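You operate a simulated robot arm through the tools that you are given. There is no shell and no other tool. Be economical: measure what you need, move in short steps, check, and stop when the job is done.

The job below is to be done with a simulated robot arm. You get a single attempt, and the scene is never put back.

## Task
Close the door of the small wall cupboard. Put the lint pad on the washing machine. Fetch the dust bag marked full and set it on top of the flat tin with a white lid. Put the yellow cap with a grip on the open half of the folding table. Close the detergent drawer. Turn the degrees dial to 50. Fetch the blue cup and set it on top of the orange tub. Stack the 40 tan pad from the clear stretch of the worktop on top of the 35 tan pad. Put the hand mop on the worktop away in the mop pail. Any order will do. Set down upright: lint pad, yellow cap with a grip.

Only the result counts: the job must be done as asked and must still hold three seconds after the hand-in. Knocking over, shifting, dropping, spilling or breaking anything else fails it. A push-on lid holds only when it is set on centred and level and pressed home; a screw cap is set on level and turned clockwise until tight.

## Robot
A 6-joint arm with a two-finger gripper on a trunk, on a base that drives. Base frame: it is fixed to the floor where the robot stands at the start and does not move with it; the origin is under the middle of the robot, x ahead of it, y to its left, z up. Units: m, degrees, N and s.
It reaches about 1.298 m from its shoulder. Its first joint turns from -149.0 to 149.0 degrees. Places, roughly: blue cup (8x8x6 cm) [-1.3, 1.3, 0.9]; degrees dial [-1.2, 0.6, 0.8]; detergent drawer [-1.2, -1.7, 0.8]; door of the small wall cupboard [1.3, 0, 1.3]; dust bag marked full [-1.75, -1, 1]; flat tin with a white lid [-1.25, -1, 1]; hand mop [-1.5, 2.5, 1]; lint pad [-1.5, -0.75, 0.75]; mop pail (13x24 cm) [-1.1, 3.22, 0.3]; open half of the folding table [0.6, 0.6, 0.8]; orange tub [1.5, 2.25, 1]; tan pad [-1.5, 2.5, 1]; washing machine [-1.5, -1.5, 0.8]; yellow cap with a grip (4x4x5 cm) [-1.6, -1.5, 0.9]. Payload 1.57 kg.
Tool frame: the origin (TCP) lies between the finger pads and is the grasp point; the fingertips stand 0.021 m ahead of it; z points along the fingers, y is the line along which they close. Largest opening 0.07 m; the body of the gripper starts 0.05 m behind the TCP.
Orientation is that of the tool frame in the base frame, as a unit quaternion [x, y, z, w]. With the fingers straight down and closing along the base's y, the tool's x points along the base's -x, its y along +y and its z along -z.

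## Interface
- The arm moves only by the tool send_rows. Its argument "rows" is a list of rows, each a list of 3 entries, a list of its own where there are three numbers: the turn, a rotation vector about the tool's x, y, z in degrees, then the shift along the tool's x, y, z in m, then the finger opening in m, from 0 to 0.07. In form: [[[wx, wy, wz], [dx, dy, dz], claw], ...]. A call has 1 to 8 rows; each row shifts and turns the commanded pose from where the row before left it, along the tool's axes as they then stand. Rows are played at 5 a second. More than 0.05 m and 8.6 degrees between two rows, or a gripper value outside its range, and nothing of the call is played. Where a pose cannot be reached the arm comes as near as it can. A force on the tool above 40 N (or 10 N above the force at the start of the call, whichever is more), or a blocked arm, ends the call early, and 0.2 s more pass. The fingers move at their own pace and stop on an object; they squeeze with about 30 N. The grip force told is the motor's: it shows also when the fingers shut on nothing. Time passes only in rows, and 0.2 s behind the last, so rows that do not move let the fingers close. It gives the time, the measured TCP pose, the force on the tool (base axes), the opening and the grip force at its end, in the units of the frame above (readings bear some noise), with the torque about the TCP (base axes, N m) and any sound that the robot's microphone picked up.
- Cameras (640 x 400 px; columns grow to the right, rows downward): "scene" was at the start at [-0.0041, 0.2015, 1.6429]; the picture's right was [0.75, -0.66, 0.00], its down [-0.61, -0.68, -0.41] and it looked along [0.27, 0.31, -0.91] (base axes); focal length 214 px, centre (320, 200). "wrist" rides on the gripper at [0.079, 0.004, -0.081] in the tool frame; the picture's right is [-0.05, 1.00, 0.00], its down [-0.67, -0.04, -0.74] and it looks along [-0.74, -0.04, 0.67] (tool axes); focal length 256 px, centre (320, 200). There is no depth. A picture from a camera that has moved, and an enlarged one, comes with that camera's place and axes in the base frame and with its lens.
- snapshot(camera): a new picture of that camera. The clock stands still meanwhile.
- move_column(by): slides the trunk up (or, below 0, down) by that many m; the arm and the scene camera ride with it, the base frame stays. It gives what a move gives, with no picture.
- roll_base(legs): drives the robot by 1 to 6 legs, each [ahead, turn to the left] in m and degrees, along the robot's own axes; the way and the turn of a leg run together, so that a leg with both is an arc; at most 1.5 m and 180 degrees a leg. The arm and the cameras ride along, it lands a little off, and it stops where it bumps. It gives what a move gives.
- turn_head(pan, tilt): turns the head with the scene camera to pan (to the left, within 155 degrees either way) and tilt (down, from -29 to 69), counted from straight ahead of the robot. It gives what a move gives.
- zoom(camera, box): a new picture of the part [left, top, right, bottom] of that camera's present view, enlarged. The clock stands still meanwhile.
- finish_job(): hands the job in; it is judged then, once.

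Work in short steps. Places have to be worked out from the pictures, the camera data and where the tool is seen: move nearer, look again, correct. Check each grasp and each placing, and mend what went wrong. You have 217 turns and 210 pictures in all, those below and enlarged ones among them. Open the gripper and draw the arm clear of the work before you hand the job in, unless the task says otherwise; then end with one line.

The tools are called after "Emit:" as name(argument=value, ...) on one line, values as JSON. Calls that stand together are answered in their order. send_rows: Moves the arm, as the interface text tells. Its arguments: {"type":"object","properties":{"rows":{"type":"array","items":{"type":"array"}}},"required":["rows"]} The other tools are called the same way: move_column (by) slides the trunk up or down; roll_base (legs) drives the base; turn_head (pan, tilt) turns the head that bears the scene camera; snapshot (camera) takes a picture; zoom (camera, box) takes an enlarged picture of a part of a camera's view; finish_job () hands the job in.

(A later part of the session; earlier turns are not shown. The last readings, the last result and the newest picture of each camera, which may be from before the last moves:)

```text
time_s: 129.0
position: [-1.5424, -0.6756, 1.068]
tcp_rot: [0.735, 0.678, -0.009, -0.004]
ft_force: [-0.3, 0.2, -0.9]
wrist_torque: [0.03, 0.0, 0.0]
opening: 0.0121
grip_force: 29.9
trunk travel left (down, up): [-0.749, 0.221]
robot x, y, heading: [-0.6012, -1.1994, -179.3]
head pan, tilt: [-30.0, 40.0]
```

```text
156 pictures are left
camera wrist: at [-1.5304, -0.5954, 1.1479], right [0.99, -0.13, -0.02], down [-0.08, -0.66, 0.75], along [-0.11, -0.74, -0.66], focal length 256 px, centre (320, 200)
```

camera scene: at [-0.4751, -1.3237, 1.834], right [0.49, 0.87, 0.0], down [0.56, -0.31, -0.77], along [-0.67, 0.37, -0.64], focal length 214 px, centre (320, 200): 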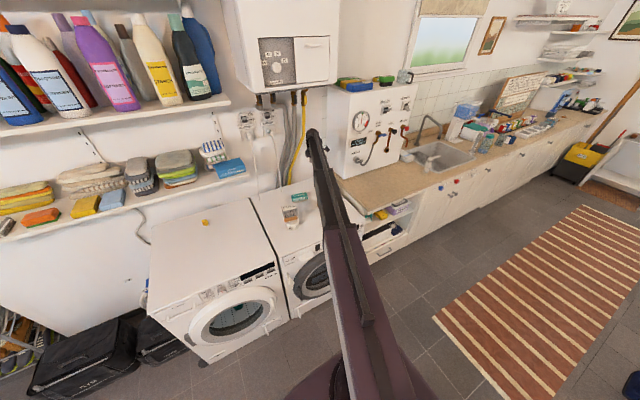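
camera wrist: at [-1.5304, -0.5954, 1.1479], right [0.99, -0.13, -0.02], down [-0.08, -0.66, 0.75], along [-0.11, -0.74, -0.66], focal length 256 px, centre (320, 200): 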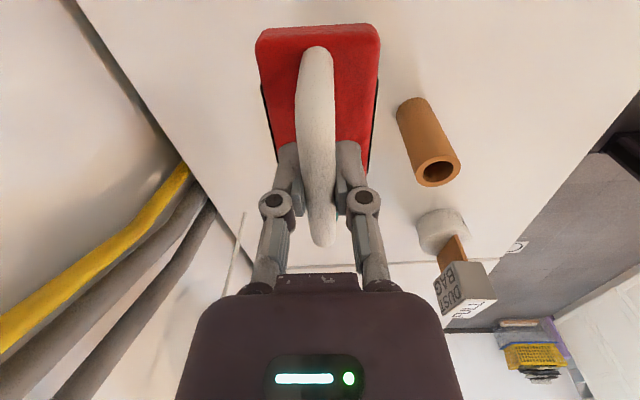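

Pad held by its handle (0.0121). I raise above the dust bag, back 12 cm, and carry it to the washing machine (y≈-1.5).

Emit:
move_column(by=0.11)

Emit:
roll_base(legs=[[-0.13, 0]])

Emit:
send_rows(rows=[[[0, 0, 0], [-0.048, 0, 0], 0.0], [[0, 0, 0], [-0.048, 0, 0], 0.0], [[0, 0, 0], [-0.048, 0, 0], 0.0], [[0, 0, 0], [-0.048, 0, 0], 0.0], [[0, 0, 0], [-0.048, 0, 0], 0.0], [[0, 0, 0], [-0.048, 0, 0], 0.0], [[0, 0, 0], [-0.048, 0, 0], 0.0], [[0, 0, 0], [-0.048, 0, 0], 0.0]])

Emit:
send_rows(rows=[[[0, 0, 0], [-0.048, 0, 0], 0.0], [[0, 0, 0], [-0.048, 0, 0], 0.0], [[0, 0, 0], [-0.048, 0, 0], 0.0], [[0, 0, 0], [-0.048, 0, 0], 0.0], [[0, 0, 0], [-0.048, 0, 0], 0.0], [[0, 0, 0], [-0.048, 0, 0], 0.0], [[0, 0, 0], [-0.048, 0, 0], 0.0], [[0, 0, 0], [-0.048, 0, 0], 0.0]])

Emit:
snapshot(camera="wrist")

Emit:
turn_head(pan=10, tilt=45)

Emit:
snapshot(camera="scene")

```text
time_s: 130.4
position: [-1.5424, -0.6759, 1.1776]
tcp_rot: [0.735, 0.678, -0.009, -0.005]
ft_force: [-0.3, 0.5, -0.9]
wrist_torque: [-0.02, 0.02, 0.01]
opening: 0.0116
grip_force: 29.2
trunk travel left (down, up): [-0.859, 0.111]
robot x, y, heading: [-0.5989, -1.1977, -179.4]
head pan, tilt: [-30.0, 40.0]
```

```text
time_s: 131.9
position: [-1.4104, -0.6742, 1.1794]
tcp_rot: [0.735, 0.678, -0.009, -0.005]
ft_force: [0.0, -0.3, -0.8]
wrist_torque: [0.0, 0.01, 0.03]
opening: 0.0119
grip_force: 29.7
trunk travel left (down, up): [-0.859, 0.111]
robot x, y, heading: [-0.4692, -1.1968, -179.4]
head pan, tilt: [-30.0, 40.0]
```

```text
time_s: 133.7
position: [-1.446, -1.0571, 1.1774]
tcp_rot: [0.735, 0.678, -0.009, -0.004]
ft_force: [-0.8, -0.2, -0.7]
wrist_torque: [0.04, 0.03, -0.03]
opening: 0.0119
grip_force: 29.9
out of reach, approached as far as the arm can: row 8
trunk travel left (down, up): [-0.859, 0.111]
robot x, y, heading: [-0.471, -1.1944, -179.2]
head pan, tilt: [-30.0, 40.0]
```

```text
time_s: 135.5
position: [-1.4733, -1.4419, 1.1773]
tcp_rot: [0.736, 0.677, -0.009, -0.004]
ft_force: [0.8, 1.0, -1.0]
wrist_torque: [0.0, -0.02, 0.0]
opening: 0.0118
grip_force: 29.8
trunk travel left (down, up): [-0.859, 0.111]
robot x, y, heading: [-0.4702, -1.1933, -179.3]
head pan, tilt: [-30.0, 40.0]
```

```text
155 pictures are left
camera wrist: at [-1.4604, -1.3621, 1.2578], right [0.99, -0.13, -0.02], down [-0.08, -0.66, 0.75], along [-0.11, -0.74, -0.66], focal length 256 px, centre (320, 200)
```

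wrist: 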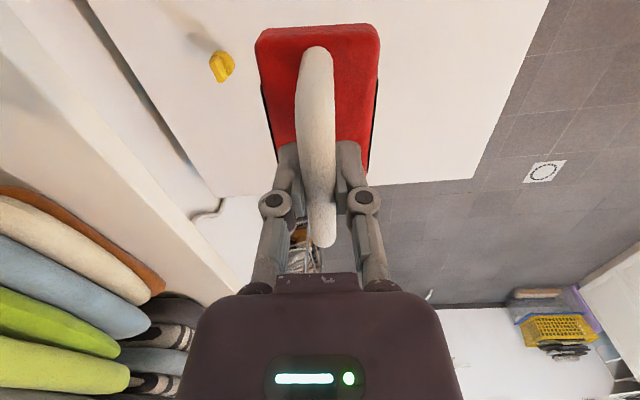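

```text
time_s: 136.5
position: [-1.4721, -1.4417, 1.1778]
tcp_rot: [0.735, 0.678, -0.008, -0.004]
ft_force: [-0.7, -0.3, -1.3]
wrist_torque: [0.04, -0.04, 0.01]
opening: 0.0121
grip_force: 29.8
trunk travel left (down, up): [-0.859, 0.111]
robot x, y, heading: [-0.4712, -1.193, -179.3]
head pan, tilt: [10.0, 45.0]
```

```text
154 pictures are left
camera scene: at [-0.5012, -1.3805, 1.8467], right [-0.18, 0.98, 0.0], down [0.69, 0.13, -0.71], along [-0.69, -0.13, -0.71], focal length 214 px, centre (320, 200)
```

scene: 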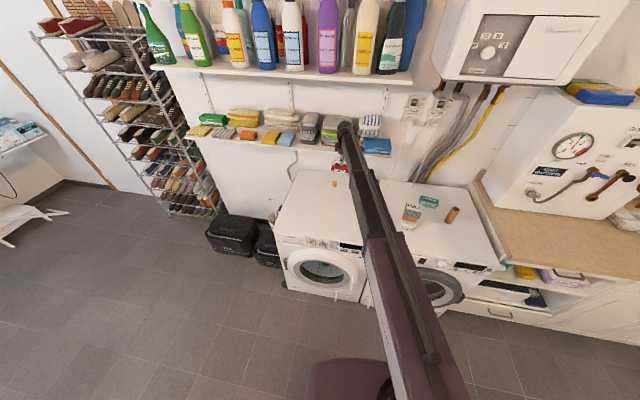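

I back 8 cm to keep the pad away from the cap, then lower.

Emit:
roll_base(legs=[[-0.09, 0]])

Emit:
move_column(by=-0.255)

Emit:
move_column(by=-0.012)

Emit:
move_column(by=-0.008)

Emit:
snapshot(camera="wrist")

```text
time_s: 137.8
position: [-1.3802, -1.4401, 1.1796]
tcp_rot: [0.735, 0.678, -0.009, -0.004]
ft_force: [0.7, -0.4, -0.6]
wrist_torque: [0.01, 0.04, 0.03]
opening: 0.0118
grip_force: 29.9
trunk travel left (down, up): [-0.859, 0.111]
robot x, y, heading: [-0.3767, -1.1926, -179.3]
head pan, tilt: [10.0, 45.0]
```

```text
time_s: 140.4
position: [-1.3808, -1.4399, 0.9232]
tcp_rot: [0.736, 0.677, -0.008, -0.004]
ft_force: [0.2, -0.7, 0.0]
wrist_torque: [0.02, 0.02, 0.0]
opening: 0.0118
grip_force: 29.5
trunk travel left (down, up): [-0.604, 0.366]
robot x, y, heading: [-0.3786, -1.1919, -179.1]
head pan, tilt: [10.0, 45.0]
```

```text
time_s: 141.0
position: [-1.3817, -1.441, 0.9108]
tcp_rot: [0.735, 0.677, -0.009, -0.005]
ft_force: [0.5, -0.2, -1.3]
wrist_torque: [0.0, -0.02, 0.01]
opening: 0.0121
grip_force: 29.9
trunk travel left (down, up): [-0.592, 0.378]
robot x, y, heading: [-0.3767, -1.1918, -179.5]
head pan, tilt: [10.0, 45.0]
```

```text
time_s: 141.5
position: [-1.3809, -1.4392, 0.9054]
tcp_rot: [0.736, 0.677, -0.01, -0.005]
ft_force: [-13.1, -1.0, 30.6]
wrist_torque: [0.01, -0.01, 0.02]
opening: 0.0123
grip_force: 29.5
trunk travel left (down, up): [-0.584, 0.386]
robot x, y, heading: [-0.3784, -1.1962, -179.1]
head pan, tilt: [10.0, 45.0]
```

```text
153 pictures are left
camera wrist: at [-1.3681, -1.359, 0.9855], right [0.99, -0.13, -0.02], down [-0.07, -0.66, 0.75], along [-0.11, -0.74, -0.66], focal length 256 px, centre (320, 200)
```

wrist: 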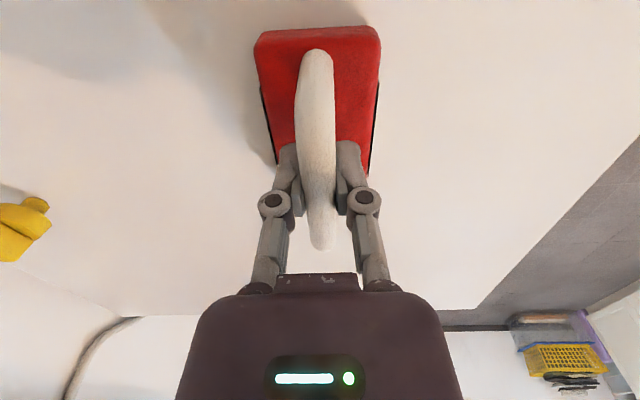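

Contact with the top (30 N). I ease up slightly, open, rise.

Emit:
move_column(by=0.004)

Emit:
send_rows(rows=[[[0, 0, 0], [0, 0, 0], 0.03], [[0, 0, 0], [0, 0, 0], 0.06], [[0, 0, 0], [0, 0, 0], 0.06], [[0, 0, 0], [0, 0, 0], 0.06]])

Emit:
move_column(by=0.1)

Emit:
snapshot(camera="wrist")

```text
time_s: 142.1
position: [-1.3802, -1.4386, 0.9069]
tcp_rot: [0.736, 0.677, -0.008, -0.003]
ft_force: [0.1, -0.1, -0.8]
wrist_torque: [0.0, -0.03, 0.0]
opening: 0.0116
grip_force: 29.5
trunk travel left (down, up): [-0.588, 0.382]
robot x, y, heading: [-0.3775, -1.1916, -179.3]
head pan, tilt: [10.0, 45.0]
```

```text
time_s: 143.1
position: [-1.3815, -1.4397, 0.9067]
tcp_rot: [0.736, 0.677, -0.009, -0.004]
ft_force: [0.0, 0.4, 0.4]
wrist_torque: [0.01, -0.03, -0.01]
opening: 0.0598
grip_force: 0.0
trunk travel left (down, up): [-0.588, 0.382]
robot x, y, heading: [-0.378, -1.194, -179.5]
head pan, tilt: [10.0, 45.0]
```

```text
time_s: 144.4
position: [-1.3809, -1.4393, 1.0065]
tcp_rot: [0.736, 0.677, -0.009, -0.004]
ft_force: [0.5, 0.5, 0.1]
wrist_torque: [0.03, 0.02, -0.01]
opening: 0.06
grip_force: 0.0
trunk travel left (down, up): [-0.688, 0.282]
robot x, y, heading: [-0.3803, -1.1961, -179.4]
head pan, tilt: [10.0, 45.0]
```

```text
152 pictures are left
camera wrist: at [-1.369, -1.3595, 1.0869], right [0.99, -0.13, -0.02], down [-0.08, -0.66, 0.75], along [-0.11, -0.74, -0.66], focal length 256 px, centre (320, 200)
```

wrist: 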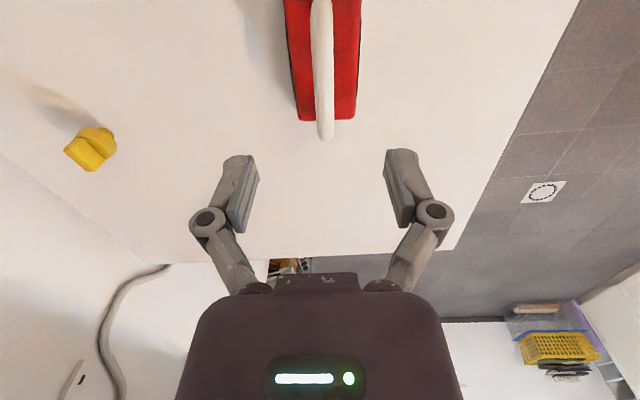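

Lint pad stands. Zoom on the yellow cap to see its shape and pose.

Emit:
zoom(camera="wrist", box=[10, 100, 170, 200])

Emit:
zoom(camera="scene", box=[260, 130, 420, 230])

```text
4.00 times, centred on (90, 150) of wrist
camera zoom: at [-1.369, -1.3595, 1.0869], right [0.99, -0.13, -0.02], down [-0.08, -0.66, 0.75], along [-0.11, -0.74, -0.66], focal length 1024 px, centre (1240, 400)
```

zoom: 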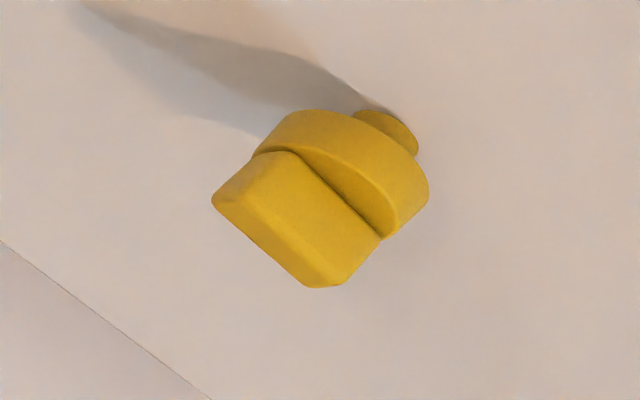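

```text
4.00 times, centred on (340, 180) of scene
camera zoom: at [-0.4102, -1.3795, 1.6757], right [-0.19, 0.98, 0.0], down [0.69, 0.13, -0.71], along [-0.69, -0.13, -0.71], focal length 858 px, centre (240, 280)
```

zoom: 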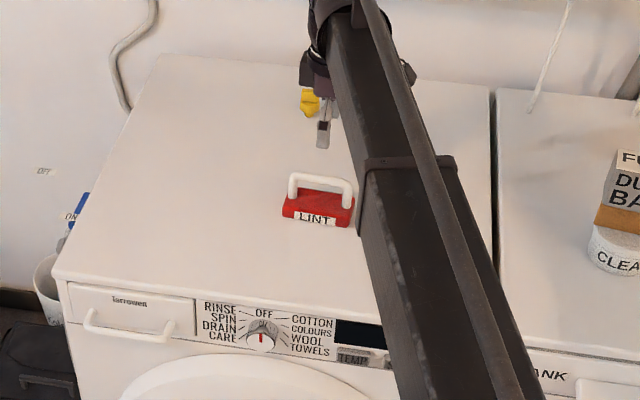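

The cap is upright, grip blade along y at (-1.627,-1.489). A shelf overhangs near there, so I'll approach with a tilted tool, closing along y. First rotate back and tilt.

Emit:
move_column(by=0.08)

Emit:
send_rows(rows=[[[0, 0, 8.5], [0, 0, 0], 0.07], [[0, 0, 8.5], [0, 0, 0], 0.07], [[0, 0, 8.5], [0, 0, 0], 0.07], [[0, 0, 8.5], [0, 0, 0], 0.07], [[0, 0, 8.5], [0, 0, 0], 0.07], [[0, 0, 8.5], [0, 0, 0], 0.07], [[0, 0, 8.5], [0, 0, 0], 0.07], [[0, 0, 8.5], [0, 0, 0], 0.07]])

Emit:
send_rows(rows=[[[0, 0, 8.5], [0, 0, 0], 0.07], [[0, 0, 8.5], [0, 0, 0], 0.07], [[0, -8.5, 0], [0, 0, 0], 0.07], [[0, -8.5, 0], [0, 0, 0], 0.07], [[0, -8.5, 0], [0, 0, 0], 0.07], [[0, -8.5, 0], [0, 0, 0], 0.07], [[0, -8.5, 0], [0, 0, 0], 0.07]])

Emit:
snapshot(camera="wrist")

Emit:
zoom(camera="scene", box=[200, 60, 440, 210])

```text
time_s: 145.6
position: [-1.3823, -1.4413, 1.0864]
tcp_rot: [0.735, 0.678, -0.009, -0.005]
ft_force: [0.6, -0.1, -0.5]
wrist_torque: [0.01, 0.0, -0.01]
opening: 0.0599
grip_force: 0.1
trunk travel left (down, up): [-0.768, 0.202]
robot x, y, heading: [-0.3802, -1.194, -179.3]
head pan, tilt: [10.0, 45.0]
```

```text
time_s: 147.4
position: [-1.3823, -1.4391, 1.0862]
tcp_rot: [0.989, 0.15, -0.01, 0.001]
ft_force: [0.7, -0.3, -0.5]
wrist_torque: [0.02, -0.02, 0.0]
opening: 0.0699
grip_force: 0.1
trunk travel left (down, up): [-0.768, 0.202]
robot x, y, heading: [-0.3755, -1.1906, -179.4]
head pan, tilt: [10.0, 45.0]
```

```text
time_s: 149.0
position: [-1.3811, -1.4396, 1.1388]
tcp_rot: [0.928, 0.002, -0.373, 0.004]
ft_force: [-0.5, -0.7, 0.5]
wrist_torque: [0.03, 0.0, -0.04]
opening: 0.0701
grip_force: 0.0
out of reach, approached as far as the arm can: row 3, 4, 5, 6, 7
trunk travel left (down, up): [-0.768, 0.202]
robot x, y, heading: [-0.3785, -1.1942, -179.2]
head pan, tilt: [10.0, 45.0]
```

```text
149 pictures are left
camera wrist: at [-1.2672, -1.4416, 1.1423], right [-0.03, -1.0, 0.04], down [0.03, 0.04, 1.0], along [-1.0, 0.03, 0.03], focal length 256 px, centre (320, 200)
```

wrist: 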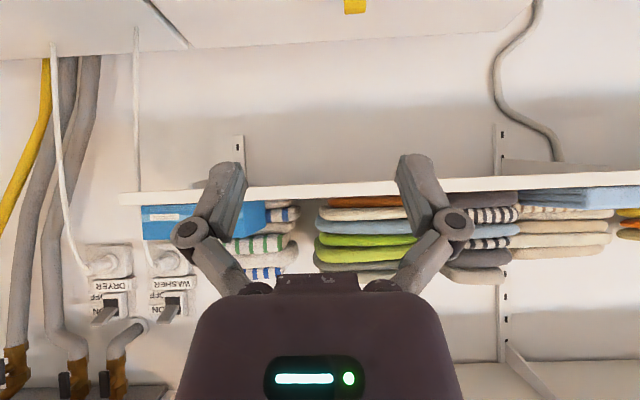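

```text
2.67 times, centred on (320, 135) of scene
camera zoom: at [-0.4095, -1.3793, 1.7558], right [-0.19, 0.98, 0.0], down [0.69, 0.13, -0.71], along [-0.7, -0.13, -0.71], focal length 572 px, centre (320, 373)
```

zoom: 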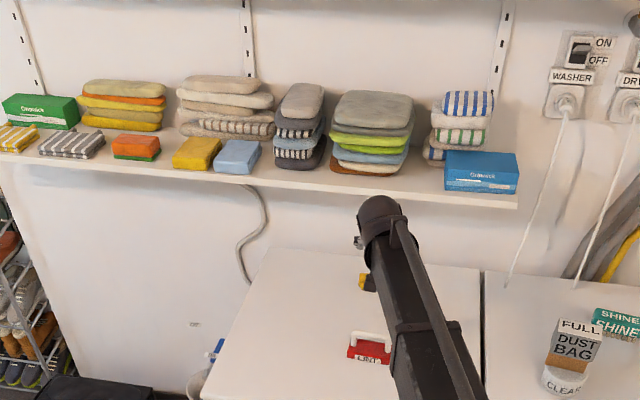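

Shelf is at z≈1.135, so I come in under it with ~30° tilt: lower first, then drive ahead.

Emit:
send_rows(rows=[[[0, 7, 0], [0, 0.02, 0], 0.07], [[0, 7, 0], [0, 0.025, 0], 0.07]])

Emit:
move_column(by=-0.14)

Emit:
roll_base(legs=[[0.16, 0]])

Emit:
snapshot(camera="wrist")

Emit:
zoom(camera="scene", box=[240, 90, 400, 190])

```text
time_s: 149.6
position: [-1.3824, -1.4851, 1.1111]
tcp_rot: [0.967, 0.002, -0.254, 0.004]
ft_force: [-0.6, 0.2, 0.1]
wrist_torque: [-0.02, 0.0, -0.05]
opening: 0.07
grip_force: 0.2
out of reach, approached as far as the arm can: row 1, 2
trunk travel left (down, up): [-0.768, 0.202]
robot x, y, heading: [-0.3796, -1.1959, -179.1]
head pan, tilt: [10.0, 45.0]
```

```text
time_s: 151.2
position: [-1.3806, -1.485, 0.9724]
tcp_rot: [0.967, 0.003, -0.256, 0.004]
ft_force: [-0.9, 0.8, -0.7]
wrist_torque: [0.0, -0.04, -0.03]
opening: 0.0701
grip_force: 0.1
trunk travel left (down, up): [-0.628, 0.342]
robot x, y, heading: [-0.3782, -1.1932, -179.4]
head pan, tilt: [10.0, 45.0]
```

```text
time_s: 152.8
position: [-1.5426, -1.488, 0.9709]
tcp_rot: [0.967, 0.003, -0.255, 0.004]
ft_force: [0.0, -0.3, 0.8]
wrist_torque: [0.03, 0.0, 0.02]
opening: 0.07
grip_force: 0.1
trunk travel left (down, up): [-0.628, 0.342]
robot x, y, heading: [-0.54, -1.1975, -179.4]
head pan, tilt: [10.0, 45.0]
```

```text
147 pictures are left
camera wrist: at [-1.4334, -1.4898, 1.0018], right [-0.04, -1.0, 0.03], down [-0.21, 0.04, 0.98], along [-0.98, 0.03, -0.21], focal length 256 px, centre (320, 200)
```

wrist: 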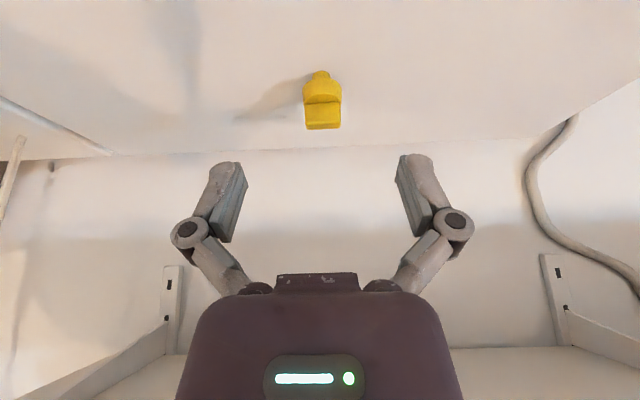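

```text
4.00 times, centred on (320, 140) of scene
camera zoom: at [-0.5721, -1.3814, 1.6157], right [-0.19, 0.98, 0.0], down [0.7, 0.13, -0.71], along [-0.69, -0.13, -0.71], focal length 858 px, centre (320, 440)
```

zoom: 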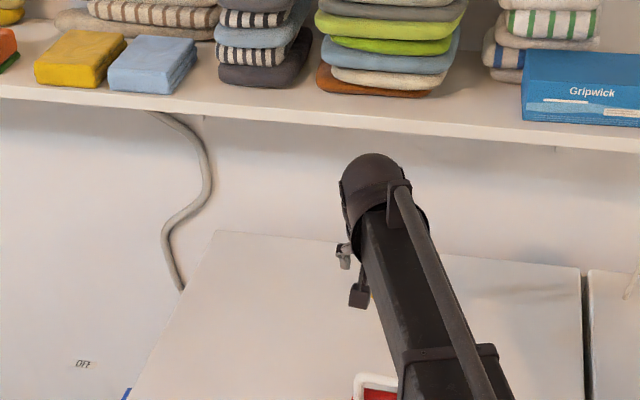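

Cap centred at column 322, at (-1.627,-1.489). I advance along the tool axis to it.

Emit:
send_rows(rows=[[[0, 0, 0], [-0.029, 0, 0.0], 0.07], [[0, 0, 0], [0, 0, 0.04], 0.07], [[0, 0, 0], [0, 0, 0.03], 0.07]])

Emit:
snapshot(camera="wrist")

```text
time_s: 153.6
position: [-1.6014, -1.4895, 0.9716]
tcp_rot: [0.967, 0.003, -0.256, 0.003]
ft_force: [0.5, 0.0, 0.7]
wrist_torque: [-0.03, 0.01, 0.0]
opening: 0.0701
grip_force: 0.1
out of reach, approached as far as the arm can: row 1, 2, 3
trunk travel left (down, up): [-0.628, 0.342]
robot x, y, heading: [-0.5413, -1.1992, -179.3]
head pan, tilt: [10.0, 45.0]
```

```text
145 pictures are left
camera wrist: at [-1.4929, -1.4909, 1.0022], right [-0.04, -1.0, 0.03], down [-0.21, 0.04, 0.98], along [-0.98, 0.03, -0.21], focal length 256 px, centre (320, 200)
```

wrist: 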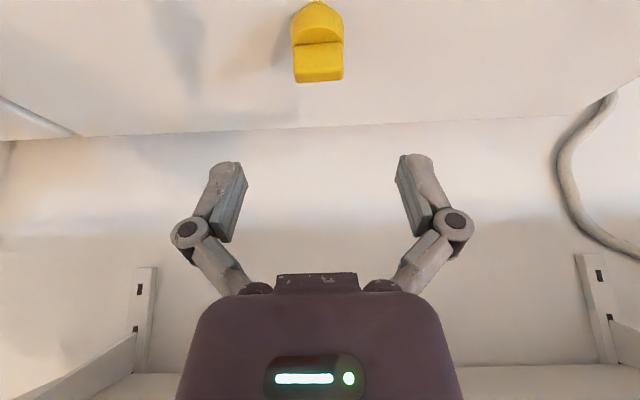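

The arm has a low limit, so I shift horizontally then use the trunk for the descent.

Emit:
send_rows(rows=[[[0, 0, 0], [-0.0226, -0.002, 0.0128], 0.07]])

Emit:
move_column(by=-0.06)

Emit:
snapshot(camera="wrist")

```text
time_s: 154.0
position: [-1.6287, -1.4871, 0.9709]
tcp_rot: [0.967, 0.003, -0.254, 0.004]
ft_force: [-0.4, 0.9, 0.4]
wrist_torque: [0.01, -0.02, -0.01]
opening: 0.07
grip_force: 0.2
trunk travel left (down, up): [-0.628, 0.342]
robot x, y, heading: [-0.5383, -1.1968, -179.5]
head pan, tilt: [10.0, 45.0]
```

```text
time_s: 155.0
position: [-1.6268, -1.4868, 0.9115]
tcp_rot: [0.967, 0.002, -0.255, 0.003]
ft_force: [0.6, 0.3, -0.6]
wrist_torque: [0.0, -0.04, 0.0]
opening: 0.0703
grip_force: 0.1
trunk travel left (down, up): [-0.568, 0.402]
robot x, y, heading: [-0.5347, -1.1971, -179.3]
head pan, tilt: [10.0, 45.0]
```

```text
144 pictures are left
camera wrist: at [-1.5179, -1.4888, 0.9423], right [-0.04, -1.0, 0.03], down [-0.21, 0.04, 0.98], along [-0.98, 0.03, -0.21], focal length 256 px, centre (320, 200)
```

wrist: 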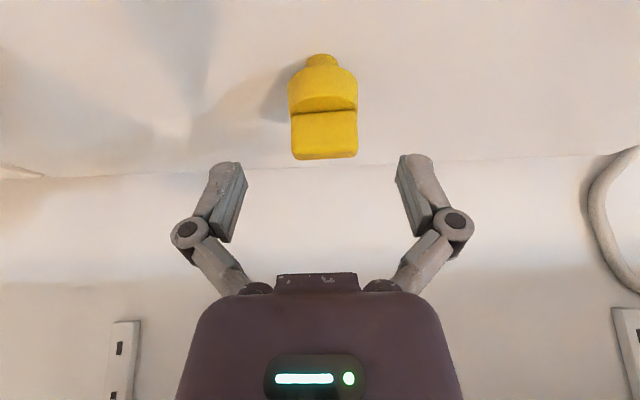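

Aligned; lower 3 cm and grip.

Emit:
move_column(by=-0.03)

Emit:
send_rows(rows=[[[0, 0, 0], [0, 0, 0], 0.02], [[0, 0, 0], [0, 0, 0], 0.01], [[0, 0, 0], [0, 0, 0], 0.01], [[0, 0, 0], [0, 0, 0], 0.01]])

Emit:
snapshot(camera="wrist")

```text
time_s: 155.8
position: [-1.6279, -1.4875, 0.8817]
tcp_rot: [0.967, 0.002, -0.255, 0.004]
ft_force: [0.3, -0.7, -0.1]
wrist_torque: [0.01, 0.01, 0.01]
opening: 0.07
grip_force: 0.1
trunk travel left (down, up): [-0.538, 0.432]
robot x, y, heading: [-0.5399, -1.194, -179.3]
head pan, tilt: [10.0, 45.0]
```

```text
time_s: 156.8
position: [-1.6272, -1.4864, 0.8803]
tcp_rot: [0.967, 0.003, -0.255, 0.003]
ft_force: [0.5, 0.2, 3.3]
wrist_torque: [-0.01, 0.01, -0.02]
opening: 0.0318
grip_force: 30.3
trunk travel left (down, up): [-0.538, 0.432]
robot x, y, heading: [-0.5391, -1.1984, -179.3]
head pan, tilt: [10.0, 45.0]
```

```text
143 pictures are left
camera wrist: at [-1.5177, -1.4887, 0.9127], right [-0.04, -1.0, 0.03], down [-0.21, 0.04, 0.98], along [-0.98, 0.03, -0.21], focal length 256 px, centre (320, 200)
```

wrist: 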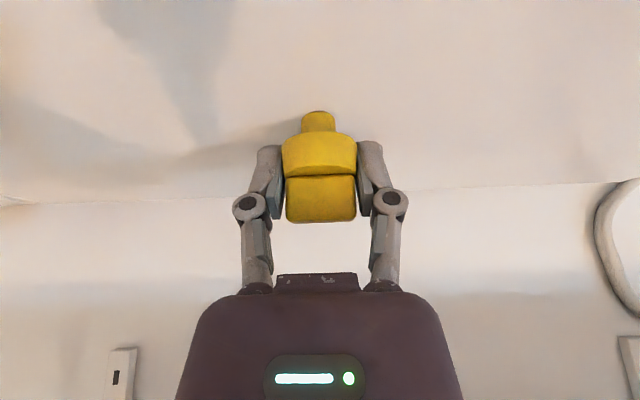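

Cap gripped (0.032). I lift slightly, back out from under the shelf, raise, and look toward the table.

Emit:
move_column(by=0.04)

Emit:
roll_base(legs=[[-0.35, 0]])

Emit:
move_column(by=0.15)

Emit:
turn_head(pan=0, tilt=45)

Emit:
snapshot(camera="scene")

Emit:
turn_head(pan=150, tilt=40)

Emit:
snapshot(camera="scene")

```text
time_s: 157.6
position: [-1.628, -1.4856, 0.9217]
tcp_rot: [0.967, 0.003, -0.254, 0.004]
ft_force: [0.3, -0.3, 0.5]
wrist_torque: [-0.01, 0.0, 0.01]
opening: 0.0315
grip_force: 30.2
trunk travel left (down, up): [-0.578, 0.392]
robot x, y, heading: [-0.539, -1.1959, -179.3]
head pan, tilt: [10.0, 45.0]
```

```text
time_s: 160.3
position: [-1.2819, -1.4774, 0.9224]
tcp_rot: [0.967, 0.0, -0.254, 0.003]
ft_force: [-0.6, -0.7, 0.1]
wrist_torque: [-0.03, 0.02, 0.05]
opening: 0.0311
grip_force: 29.4
trunk travel left (down, up): [-0.578, 0.392]
robot x, y, heading: [-0.1931, -1.1892, -179.6]
head pan, tilt: [10.0, 45.0]
```

```text
time_s: 162.0
position: [-1.281, -1.4787, 1.0701]
tcp_rot: [0.967, 0.0, -0.254, 0.003]
ft_force: [-0.3, -0.2, -0.2]
wrist_torque: [-0.02, 0.02, 0.0]
opening: 0.031
grip_force: 30.3
trunk travel left (down, up): [-0.728, 0.242]
robot x, y, heading: [-0.1918, -1.1929, -179.7]
head pan, tilt: [10.0, 45.0]
```

```text
time_s: 162.7
position: [-1.2816, -1.4783, 1.0706]
tcp_rot: [0.967, 0.001, -0.254, 0.004]
ft_force: [-0.2, 0.9, -0.1]
wrist_torque: [0.02, 0.01, -0.01]
opening: 0.0314
grip_force: 30.3
trunk travel left (down, up): [-0.728, 0.242]
robot x, y, heading: [-0.1951, -1.1889, -179.5]
head pan, tilt: [0.0, 45.0]
```

```text
142 pictures are left
camera scene: at [-0.2269, -1.3627, 1.7157], right [-0.01, 1.0, 0.0], down [0.71, 0.0, -0.71], along [-0.71, 0.0, -0.71], focal length 214 px, centre (320, 200)
```

scene: 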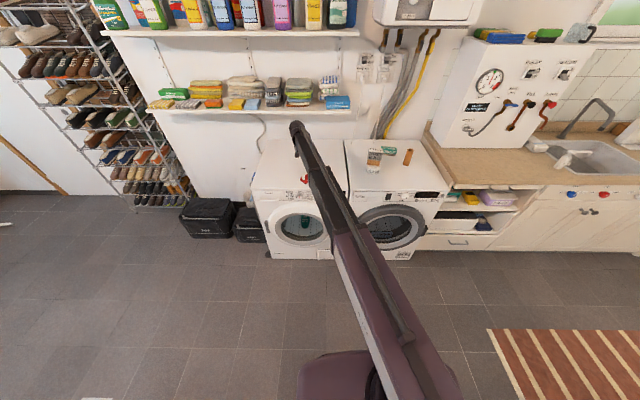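

```text
time_s: 165.1
position: [-1.2814, -1.4768, 1.071]
tcp_rot: [0.967, 0.0, -0.255, 0.003]
ft_force: [0.0, -0.7, 0.1]
wrist_torque: [-0.03, 0.01, -0.01]
opening: 0.0312
grip_force: 29.8
trunk travel left (down, up): [-0.728, 0.242]
robot x, y, heading: [-0.1921, -1.1916, -179.8]
head pan, tilt: [150.0, 40.0]
```

```text
141 pictures are left
camera scene: at [-0.0717, -1.4044, 1.723], right [-0.5, -0.87, 0.0], down [-0.56, 0.32, -0.77], along [0.67, -0.38, -0.64], focal length 214 px, centre (320, 200)
```

scene: 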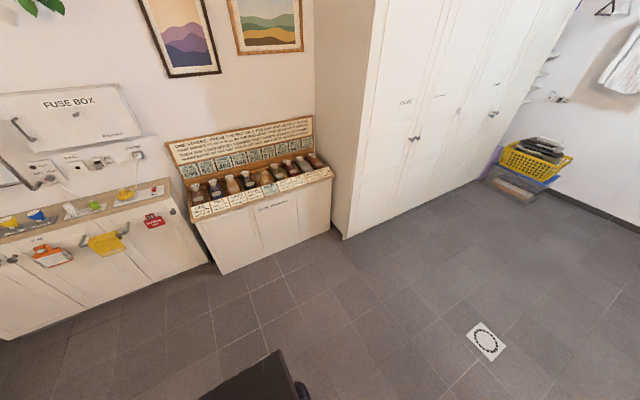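

Floor behind is clear. Reverse, turn to face the table (+y), and approach.

Emit:
roll_base(legs=[[-0.6, 0], [0, -90], [0.75, 0]])

Emit:
turn_head(pan=0, tilt=45)

Emit:
snapshot(camera="scene")

```text
time_s: 179.4
position: [0.1787, 0.6631, 1.0716]
tcp_rot: [-0.672, 0.695, 0.179, 0.181]
ft_force: [-0.3, -0.1, -0.3]
wrist_torque: [0.0, -0.04, 0.03]
opening: 0.031
grip_force: 30.0
trunk travel left (down, up): [-0.728, 0.242]
robot x, y, heading: [0.4284, -0.4362, 88.9]
head pan, tilt: [150.0, 40.0]
```

```text
time_s: 181.8
position: [0.1774, 0.6612, 1.071]
tcp_rot: [-0.672, 0.696, 0.179, 0.181]
ft_force: [0.2, 0.2, 0.9]
wrist_torque: [0.05, 0.04, 0.02]
opening: 0.0306
grip_force: 30.0
trunk travel left (down, up): [-0.728, 0.242]
robot x, y, heading: [0.426, -0.4366, 88.7]
head pan, tilt: [0.0, 45.0]
```

```text
140 pictures are left
camera scene: at [0.2602, -0.3971, 1.7157], right [1.0, -0.02, 0.0], down [-0.02, -0.71, -0.71], along [0.02, 0.71, -0.71], focal length 214 px, centre (320, 200)
```

scene: 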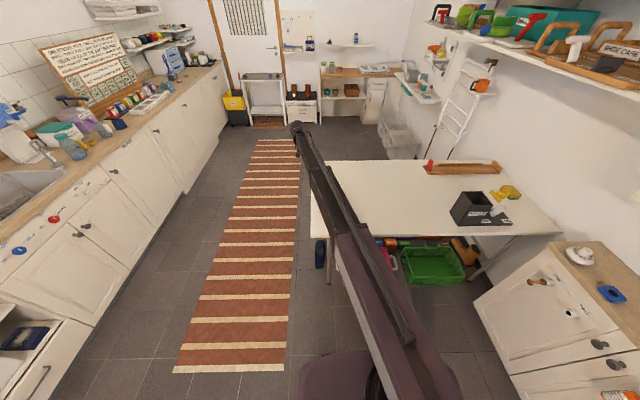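

I shift the cap +0.37 in x over the clear half and check the table surface.

Emit:
send_rows(rows=[[[0, 0, 0], [0, -0.047, 0], 0.01], [[0, 0, 0], [0, -0.047, 0], 0.01], [[0, 0, 0], [0, -0.047, 0], 0.01], [[0, 0, 0], [0, -0.047, 0], 0.01], [[0, 0, 0], [0, -0.047, 0], 0.01], [[0, 0, 0], [0, -0.047, 0], 0.01], [[0, 0, 0], [0, -0.047, 0], 0.01], [[0, 0, 0], [0, -0.047, 0], 0.01]])

Emit:
move_column(by=-0.2)

Emit:
snapshot(camera="wrist")

Emit:
zoom(camera="scene", box=[280, 80, 600, 280])

```text
time_s: 183.6
position: [0.555, 0.6486, 1.0704]
tcp_rot: [-0.672, 0.695, 0.18, 0.181]
ft_force: [0.1, 0.9, 0.2]
wrist_torque: [-0.02, -0.01, -0.01]
opening: 0.0312
grip_force: 30.0
trunk travel left (down, up): [-0.728, 0.242]
robot x, y, heading: [0.4297, -0.4382, 88.6]
head pan, tilt: [0.0, 45.0]
```

```text
time_s: 185.8
position: [0.5531, 0.6483, 0.8714]
tcp_rot: [-0.672, 0.696, 0.179, 0.182]
ft_force: [-0.1, -0.8, 0.5]
wrist_torque: [0.0, 0.0, -0.02]
opening: 0.0307
grip_force: 30.1
trunk travel left (down, up): [-0.528, 0.442]
robot x, y, heading: [0.4248, -0.4354, 88.7]
head pan, tilt: [0.0, 45.0]
```

```text
139 pictures are left
camera wrist: at [0.5463, 0.5412, 0.9023], right [-1.0, 0.08, 0.03], down [0.05, 0.21, 0.98], along [0.07, 0.97, -0.21], focal length 256 px, centre (320, 200)
```

wrist: 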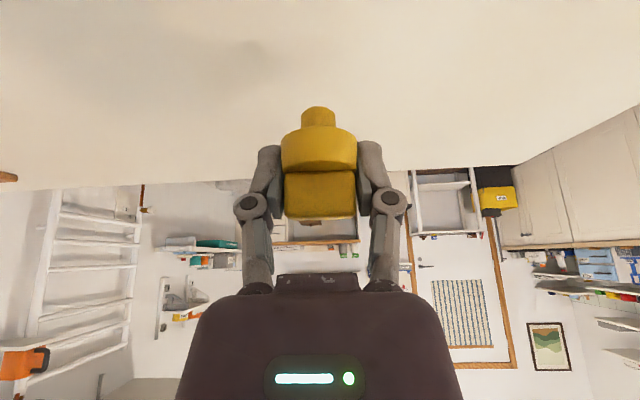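

```text
2.00 times, centred on (440, 180) of scene
camera zoom: at [0.2604, -0.3972, 1.5158], right [1.0, -0.02, 0.0], down [-0.02, -0.71, -0.71], along [0.02, 0.71, -0.71], focal length 429 px, centre (80, 240)
```

zoom: 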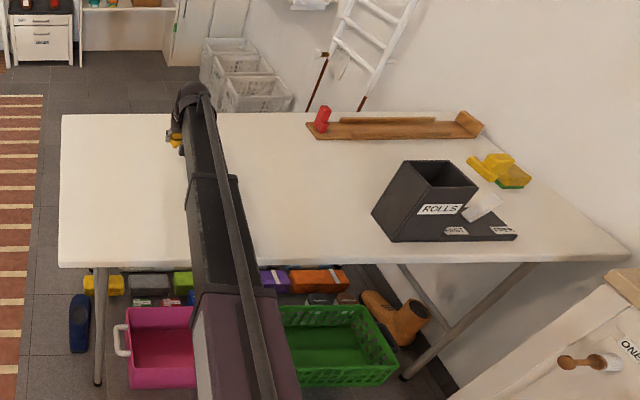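

Clear table. Lower step by step to contact.

Emit:
move_column(by=-0.06)

Emit:
snapshot(camera="wrist")

```text
time_s: 186.8
position: [0.5531, 0.6483, 0.8111]
tcp_rot: [-0.671, 0.696, 0.179, 0.182]
ft_force: [-0.3, 0.1, -0.8]
wrist_torque: [-0.01, 0.0, 0.04]
opening: 0.0308
grip_force: 29.6
trunk travel left (down, up): [-0.468, 0.502]
robot x, y, heading: [0.4309, -0.4338, 88.9]
head pan, tilt: [0.0, 45.0]
```

```text
137 pictures are left
camera wrist: at [0.5463, 0.5412, 0.8423], right [-1.0, 0.08, 0.03], down [0.05, 0.21, 0.98], along [0.07, 0.97, -0.21], focal length 256 px, centre (320, 200)
```

wrist: 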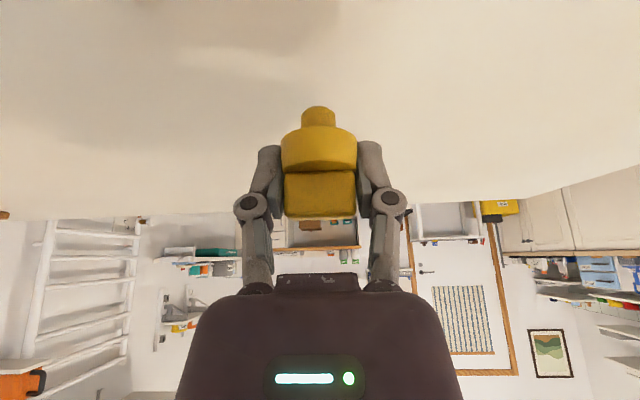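

Table z≈0.75; contact expected near TCP 0.78.

Emit:
move_column(by=-0.02)

Emit:
move_column(by=-0.008)

Emit:
move_column(by=-0.006)

Emit:
snapshot(camera="wrist")

```text
time_s: 187.4
position: [0.554, 0.6485, 0.7932]
tcp_rot: [-0.672, 0.695, 0.18, 0.182]
ft_force: [-0.7, 1.9, 11.1]
wrist_torque: [0.05, 0.0, 0.0]
opening: 0.0304
grip_force: 30.0
trunk travel left (down, up): [-0.448, 0.522]
robot x, y, heading: [0.4279, -0.4346, 88.6]
head pan, tilt: [0.0, 45.0]
```

```text
time_s: 188.0
position: [0.5536, 0.6478, 0.785]
tcp_rot: [-0.671, 0.696, 0.18, 0.182]
ft_force: [0.2, 6.3, 20.0]
wrist_torque: [0.07, -0.06, -0.03]
opening: 0.0313
grip_force: 30.2
trunk travel left (down, up): [-0.44, 0.53]
robot x, y, heading: [0.4298, -0.4363, 88.9]
head pan, tilt: [0.0, 45.0]
```

```text
time_s: 188.6
position: [0.5531, 0.6479, 0.7824]
tcp_rot: [-0.671, 0.695, 0.181, 0.184]
ft_force: [1.9, 6.0, 31.4]
wrist_torque: [0.11, -0.44, 0.13]
opening: 0.0311
grip_force: 29.9
trunk travel left (down, up): [-0.434, 0.536]
robot x, y, heading: [0.4308, -0.4382, 89.0]
head pan, tilt: [0.0, 45.0]
```

```text
136 pictures are left
camera wrist: at [0.5464, 0.5394, 0.8115], right [-1.0, 0.08, 0.03], down [0.05, 0.21, 0.98], along [0.07, 0.98, -0.21], focal length 256 px, centre (320, 200)
```

wrist: 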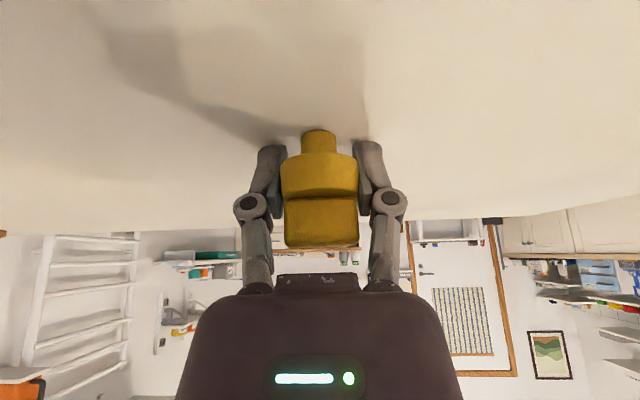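

Contact confirmed (31 N, slid a bit in the grip but upright). Relieve slightly and open.

Emit:
move_column(by=0.006)

Emit:
send_rows(rows=[[[0, 0, 0], [0, 0, 0], 0.035], [[0, 0, 0], [0, 0, 0], 0.045], [[0, 0, 0], [0, 0, 0], 0.06], [[0, 0, 0], [0, 0, 0], 0.07]])

Emit:
snapshot(camera="wrist")

```text
time_s: 189.1
position: [0.5537, 0.6491, 0.7824]
tcp_rot: [-0.672, 0.696, 0.178, 0.18]
ft_force: [0.4, 0.3, -0.4]
wrist_torque: [0.04, 0.01, -0.03]
opening: 0.0305
grip_force: 30.2
trunk travel left (down, up): [-0.44, 0.53]
robot x, y, heading: [0.4237, -0.4385, 88.7]
head pan, tilt: [0.0, 45.0]
```

```text
time_s: 190.1
position: [0.5528, 0.6479, 0.7837]
tcp_rot: [-0.672, 0.695, 0.18, 0.181]
ft_force: [-0.4, -0.2, -0.7]
wrist_torque: [0.01, -0.02, 0.02]
opening: 0.07
grip_force: 0.0
trunk travel left (down, up): [-0.44, 0.53]
robot x, y, heading: [0.4287, -0.4343, 88.8]
head pan, tilt: [0.0, 45.0]
```

```text
135 pictures are left
camera wrist: at [0.5463, 0.5412, 0.8143], right [-1.0, 0.08, 0.03], down [0.05, 0.21, 0.98], along [0.07, 0.97, -0.21], focal length 256 px, centre (320, 200)
```

wrist: 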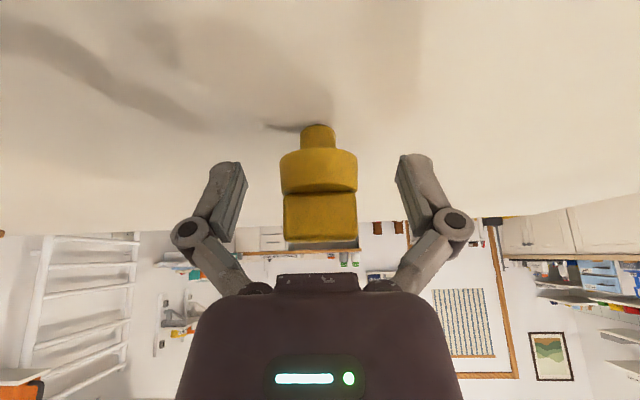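

Cap stands upright. Retreat along the tool axis and raise; then view it.

Emit:
send_rows(rows=[[[0, 0, 0], [0, 0, -0.03], 0.07], [[0, 0, 0], [0, 0, -0.04], 0.07], [[0, 0, 0], [0, 0, -0.04], 0.07]])

Emit:
move_column(by=0.2)

Emit:
snapshot(camera="wrist")

```text
time_s: 190.9
position: [0.5494, 0.5954, 0.7825]
tcp_rot: [-0.672, 0.695, 0.179, 0.18]
ft_force: [-0.7, 0.5, -0.2]
wrist_torque: [-0.02, -0.01, -0.04]
opening: 0.0696
grip_force: 0.0
out of reach, approached as far as the arm can: row 1, 2, 3
trunk travel left (down, up): [-0.44, 0.53]
robot x, y, heading: [0.4316, -0.4356, 88.6]
head pan, tilt: [0.0, 45.0]
```

```text
time_s: 193.1
position: [0.5503, 0.5962, 0.9832]
tcp_rot: [-0.672, 0.696, 0.178, 0.181]
ft_force: [0.5, -0.2, 0.7]
wrist_torque: [-0.02, -0.02, -0.01]
opening: 0.07
grip_force: 0.1
trunk travel left (down, up): [-0.64, 0.33]
robot x, y, heading: [0.4318, -0.4381, 88.8]
head pan, tilt: [0.0, 45.0]
```

```text
134 pictures are left
camera wrist: at [0.5431, 0.4882, 1.0142], right [-1.0, 0.08, 0.03], down [0.05, 0.21, 0.98], along [0.07, 0.97, -0.21], focal length 256 px, centre (320, 200)
```

wrist: 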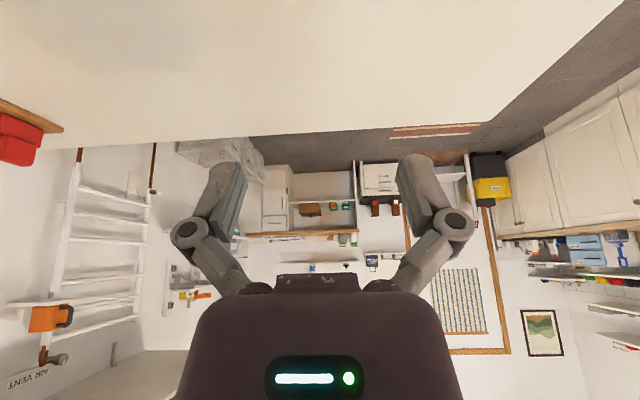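

The arm's height is set by the trunk only, noted. I raise fully and drive round toward the worktop with the degrees dial.

Emit:
move_column(by=0.32)

Emit:
zoom(camera="scene", box=[300, 180, 460, 280])

Emit:
roll_base(legs=[[-0.4, 0], [0, 90], [0.8, 0], [0, -90], [1.2, 0]])

Emit:
turn_head(pan=80, tilt=40)

Emit:
snapshot(camera="scene")

```text
time_s: 196.2
position: [0.5506, 0.5953, 1.3025]
tcp_rot: [-0.672, 0.696, 0.178, 0.181]
ft_force: [-0.3, -0.2, -0.7]
wrist_torque: [-0.03, 0.03, 0.02]
opening: 0.0699
grip_force: 0.0
trunk travel left (down, up): [-0.96, 0.01]
robot x, y, heading: [0.4282, -0.4421, 89.0]
head pan, tilt: [0.0, 45.0]
```

```text
4.00 times, centred on (380, 230) of scene
camera zoom: at [0.2603, -0.3971, 1.9477], right [1.0, -0.02, 0.0], down [-0.02, -0.71, -0.71], along [0.02, 0.71, -0.71], focal length 858 px, centre (80, 80)
```

zoom: 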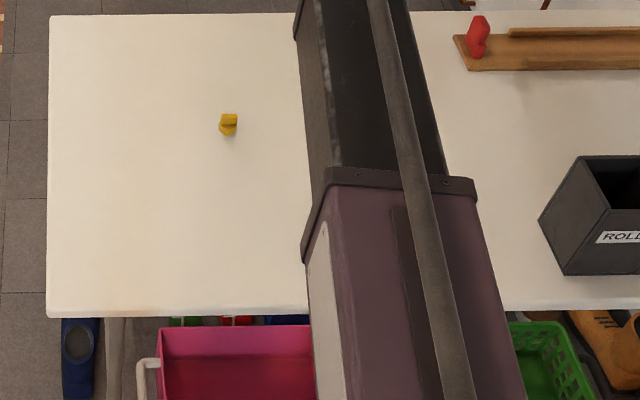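

```text
time_s: 222.2
position: [-0.1928, 1.3948, 1.3025]
tcp_rot: [-0.668, 0.699, 0.178, 0.181]
ft_force: [0.6, -0.4, 0.2]
wrist_torque: [0.02, 0.01, -0.03]
opening: 0.0697
grip_force: 0.1
trunk travel left (down, up): [-0.96, 0.01]
robot x, y, heading: [-0.3317, 0.3656, 87.9]
head pan, tilt: [0.0, 45.0]
```

```text
time_s: 223.7
position: [-0.1934, 1.3962, 1.3029]
tcp_rot: [-0.668, 0.699, 0.178, 0.182]
ft_force: [-0.2, -1.3, -0.1]
wrist_torque: [0.01, 0.0, 0.0]
opening: 0.0701
grip_force: 0.1
trunk travel left (down, up): [-0.96, 0.01]
robot x, y, heading: [-0.3272, 0.3648, 87.7]
head pan, tilt: [80.0, 40.0]
```

```text
132 pictures are left
camera scene: at [-0.5834, 0.3443, 1.955], right [0.21, 0.98, 0.0], down [0.63, -0.14, -0.77], along [-0.75, 0.16, -0.64], focal length 214 px, centre (320, 200)
```

scene: 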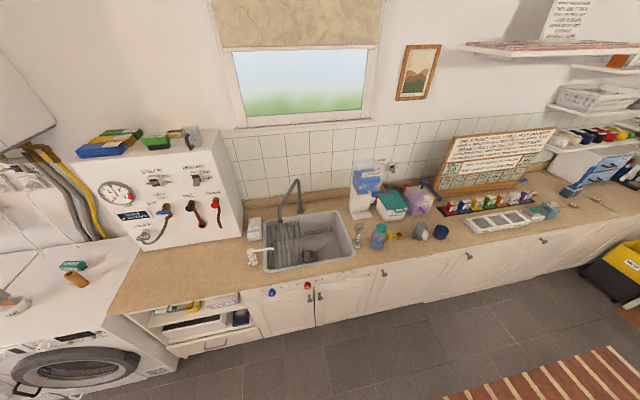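

Zoom on the sink front (dial) and the cup area.

Emit:
zoom(camera="scene", box=[250, 270, 410, 370])

Emit:
zoom(camera="scene", box=[340, 160, 580, 310])

```text
4.00 times, centred on (330, 320) of scene
camera zoom: at [-0.5834, 0.3443, 1.955], right [0.21, 0.98, 0.0], down [0.63, -0.14, -0.77], along [-0.75, 0.16, -0.64], focal length 858 px, centre (280, -280)
```

zoom: 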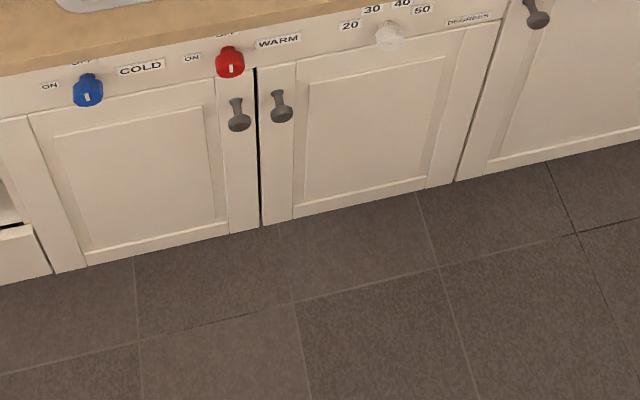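

```text
2.67 times, centred on (460, 235) of scene
camera zoom: at [-0.5834, 0.3443, 1.955], right [0.21, 0.98, 0.0], down [0.63, -0.14, -0.77], along [-0.75, 0.16, -0.64], focal length 572 px, centre (-53, 107)
```

zoom: 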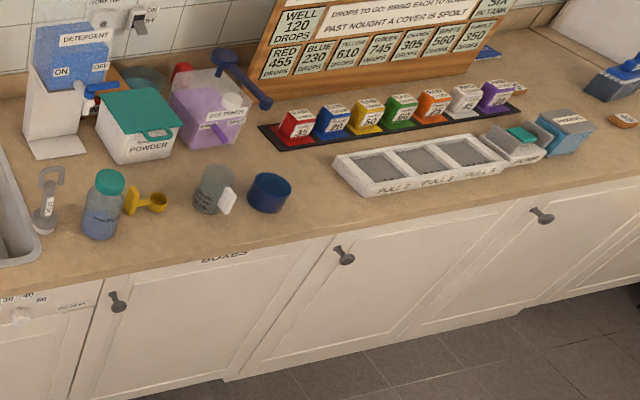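

Blue cup identified; dial about (-1.19,0.633,0.80). I drive level with the dial, turn to face it, back off a little and swing the tool to horizontal.

Emit:
roll_base(legs=[[0.2, 0], [0, 92], [-0.15, 0]])

Emit:
send_rows(rows=[[[0, -8.5, 0], [0, 0.02, 0], 0.07], [[0, -8.5, 0], [0, 0.02, 0], 0.07], [[0, -8.5, 0], [0, 0.02, 0], 0.07], [[0, -8.5, 0], [0, 0.02, 0], 0.07], [[0, -8.5, 0], [0, 0.02, 0], 0.07], [[0, -8.5, 0], [0, 0, 0], 0.07], [[0, -8.5, 0], [0, 0.0, 0], 0.07]])

Emit:
turn_head(pan=0, tilt=45)

Emit:
snapshot(camera="scene")

```text
time_s: 232.5
position: [-1.2063, 0.6606, 1.3047]
tcp_rot: [0.967, -0.005, -0.256, 0.002]
ft_force: [0.9, 0.6, 0.3]
wrist_torque: [-0.01, 0.01, -0.01]
opening: 0.0699
grip_force: 0.0
trunk travel left (down, up): [-0.96, 0.01]
robot x, y, heading: [-0.1705, 0.5615, 179.7]
head pan, tilt: [80.0, 40.0]
```

```text
time_s: 234.1
position: [-1.2082, 0.5599, 1.4602]
tcp_rot: [0.717, -0.005, -0.697, -0.001]
ft_force: [-0.5, 0.0, -1.1]
wrist_torque: [0.0, -0.01, 0.01]
opening: 0.0698
grip_force: 0.1
out of reach, approached as far as the arm can: row 1, 2, 3, 4, 5, 6, 7
trunk travel left (down, up): [-0.96, 0.01]
robot x, y, heading: [-0.1733, 0.5618, 179.6]
head pan, tilt: [80.0, 40.0]
```

```text
time_s: 235.6
position: [-1.2088, 0.5619, 1.4592]
tcp_rot: [0.718, -0.005, -0.696, -0.001]
ft_force: [0.1, 0.3, -1.4]
wrist_torque: [0.0, -0.01, 0.01]
opening: 0.0698
grip_force: 0.1
trunk travel left (down, up): [-0.96, 0.01]
robot x, y, heading: [-0.1714, 0.5621, 179.5]
head pan, tilt: [0.0, 45.0]
```

```text
129 pictures are left
camera scene: at [-0.2093, 0.3911, 1.9477], right [0.01, 1.0, 0.0], down [0.71, 0.0, -0.71], along [-0.71, 0.0, -0.71], focal length 214 px, centre (320, 200)
```

scene: 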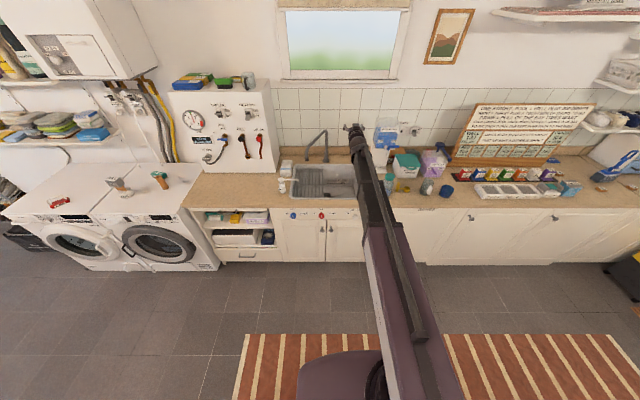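

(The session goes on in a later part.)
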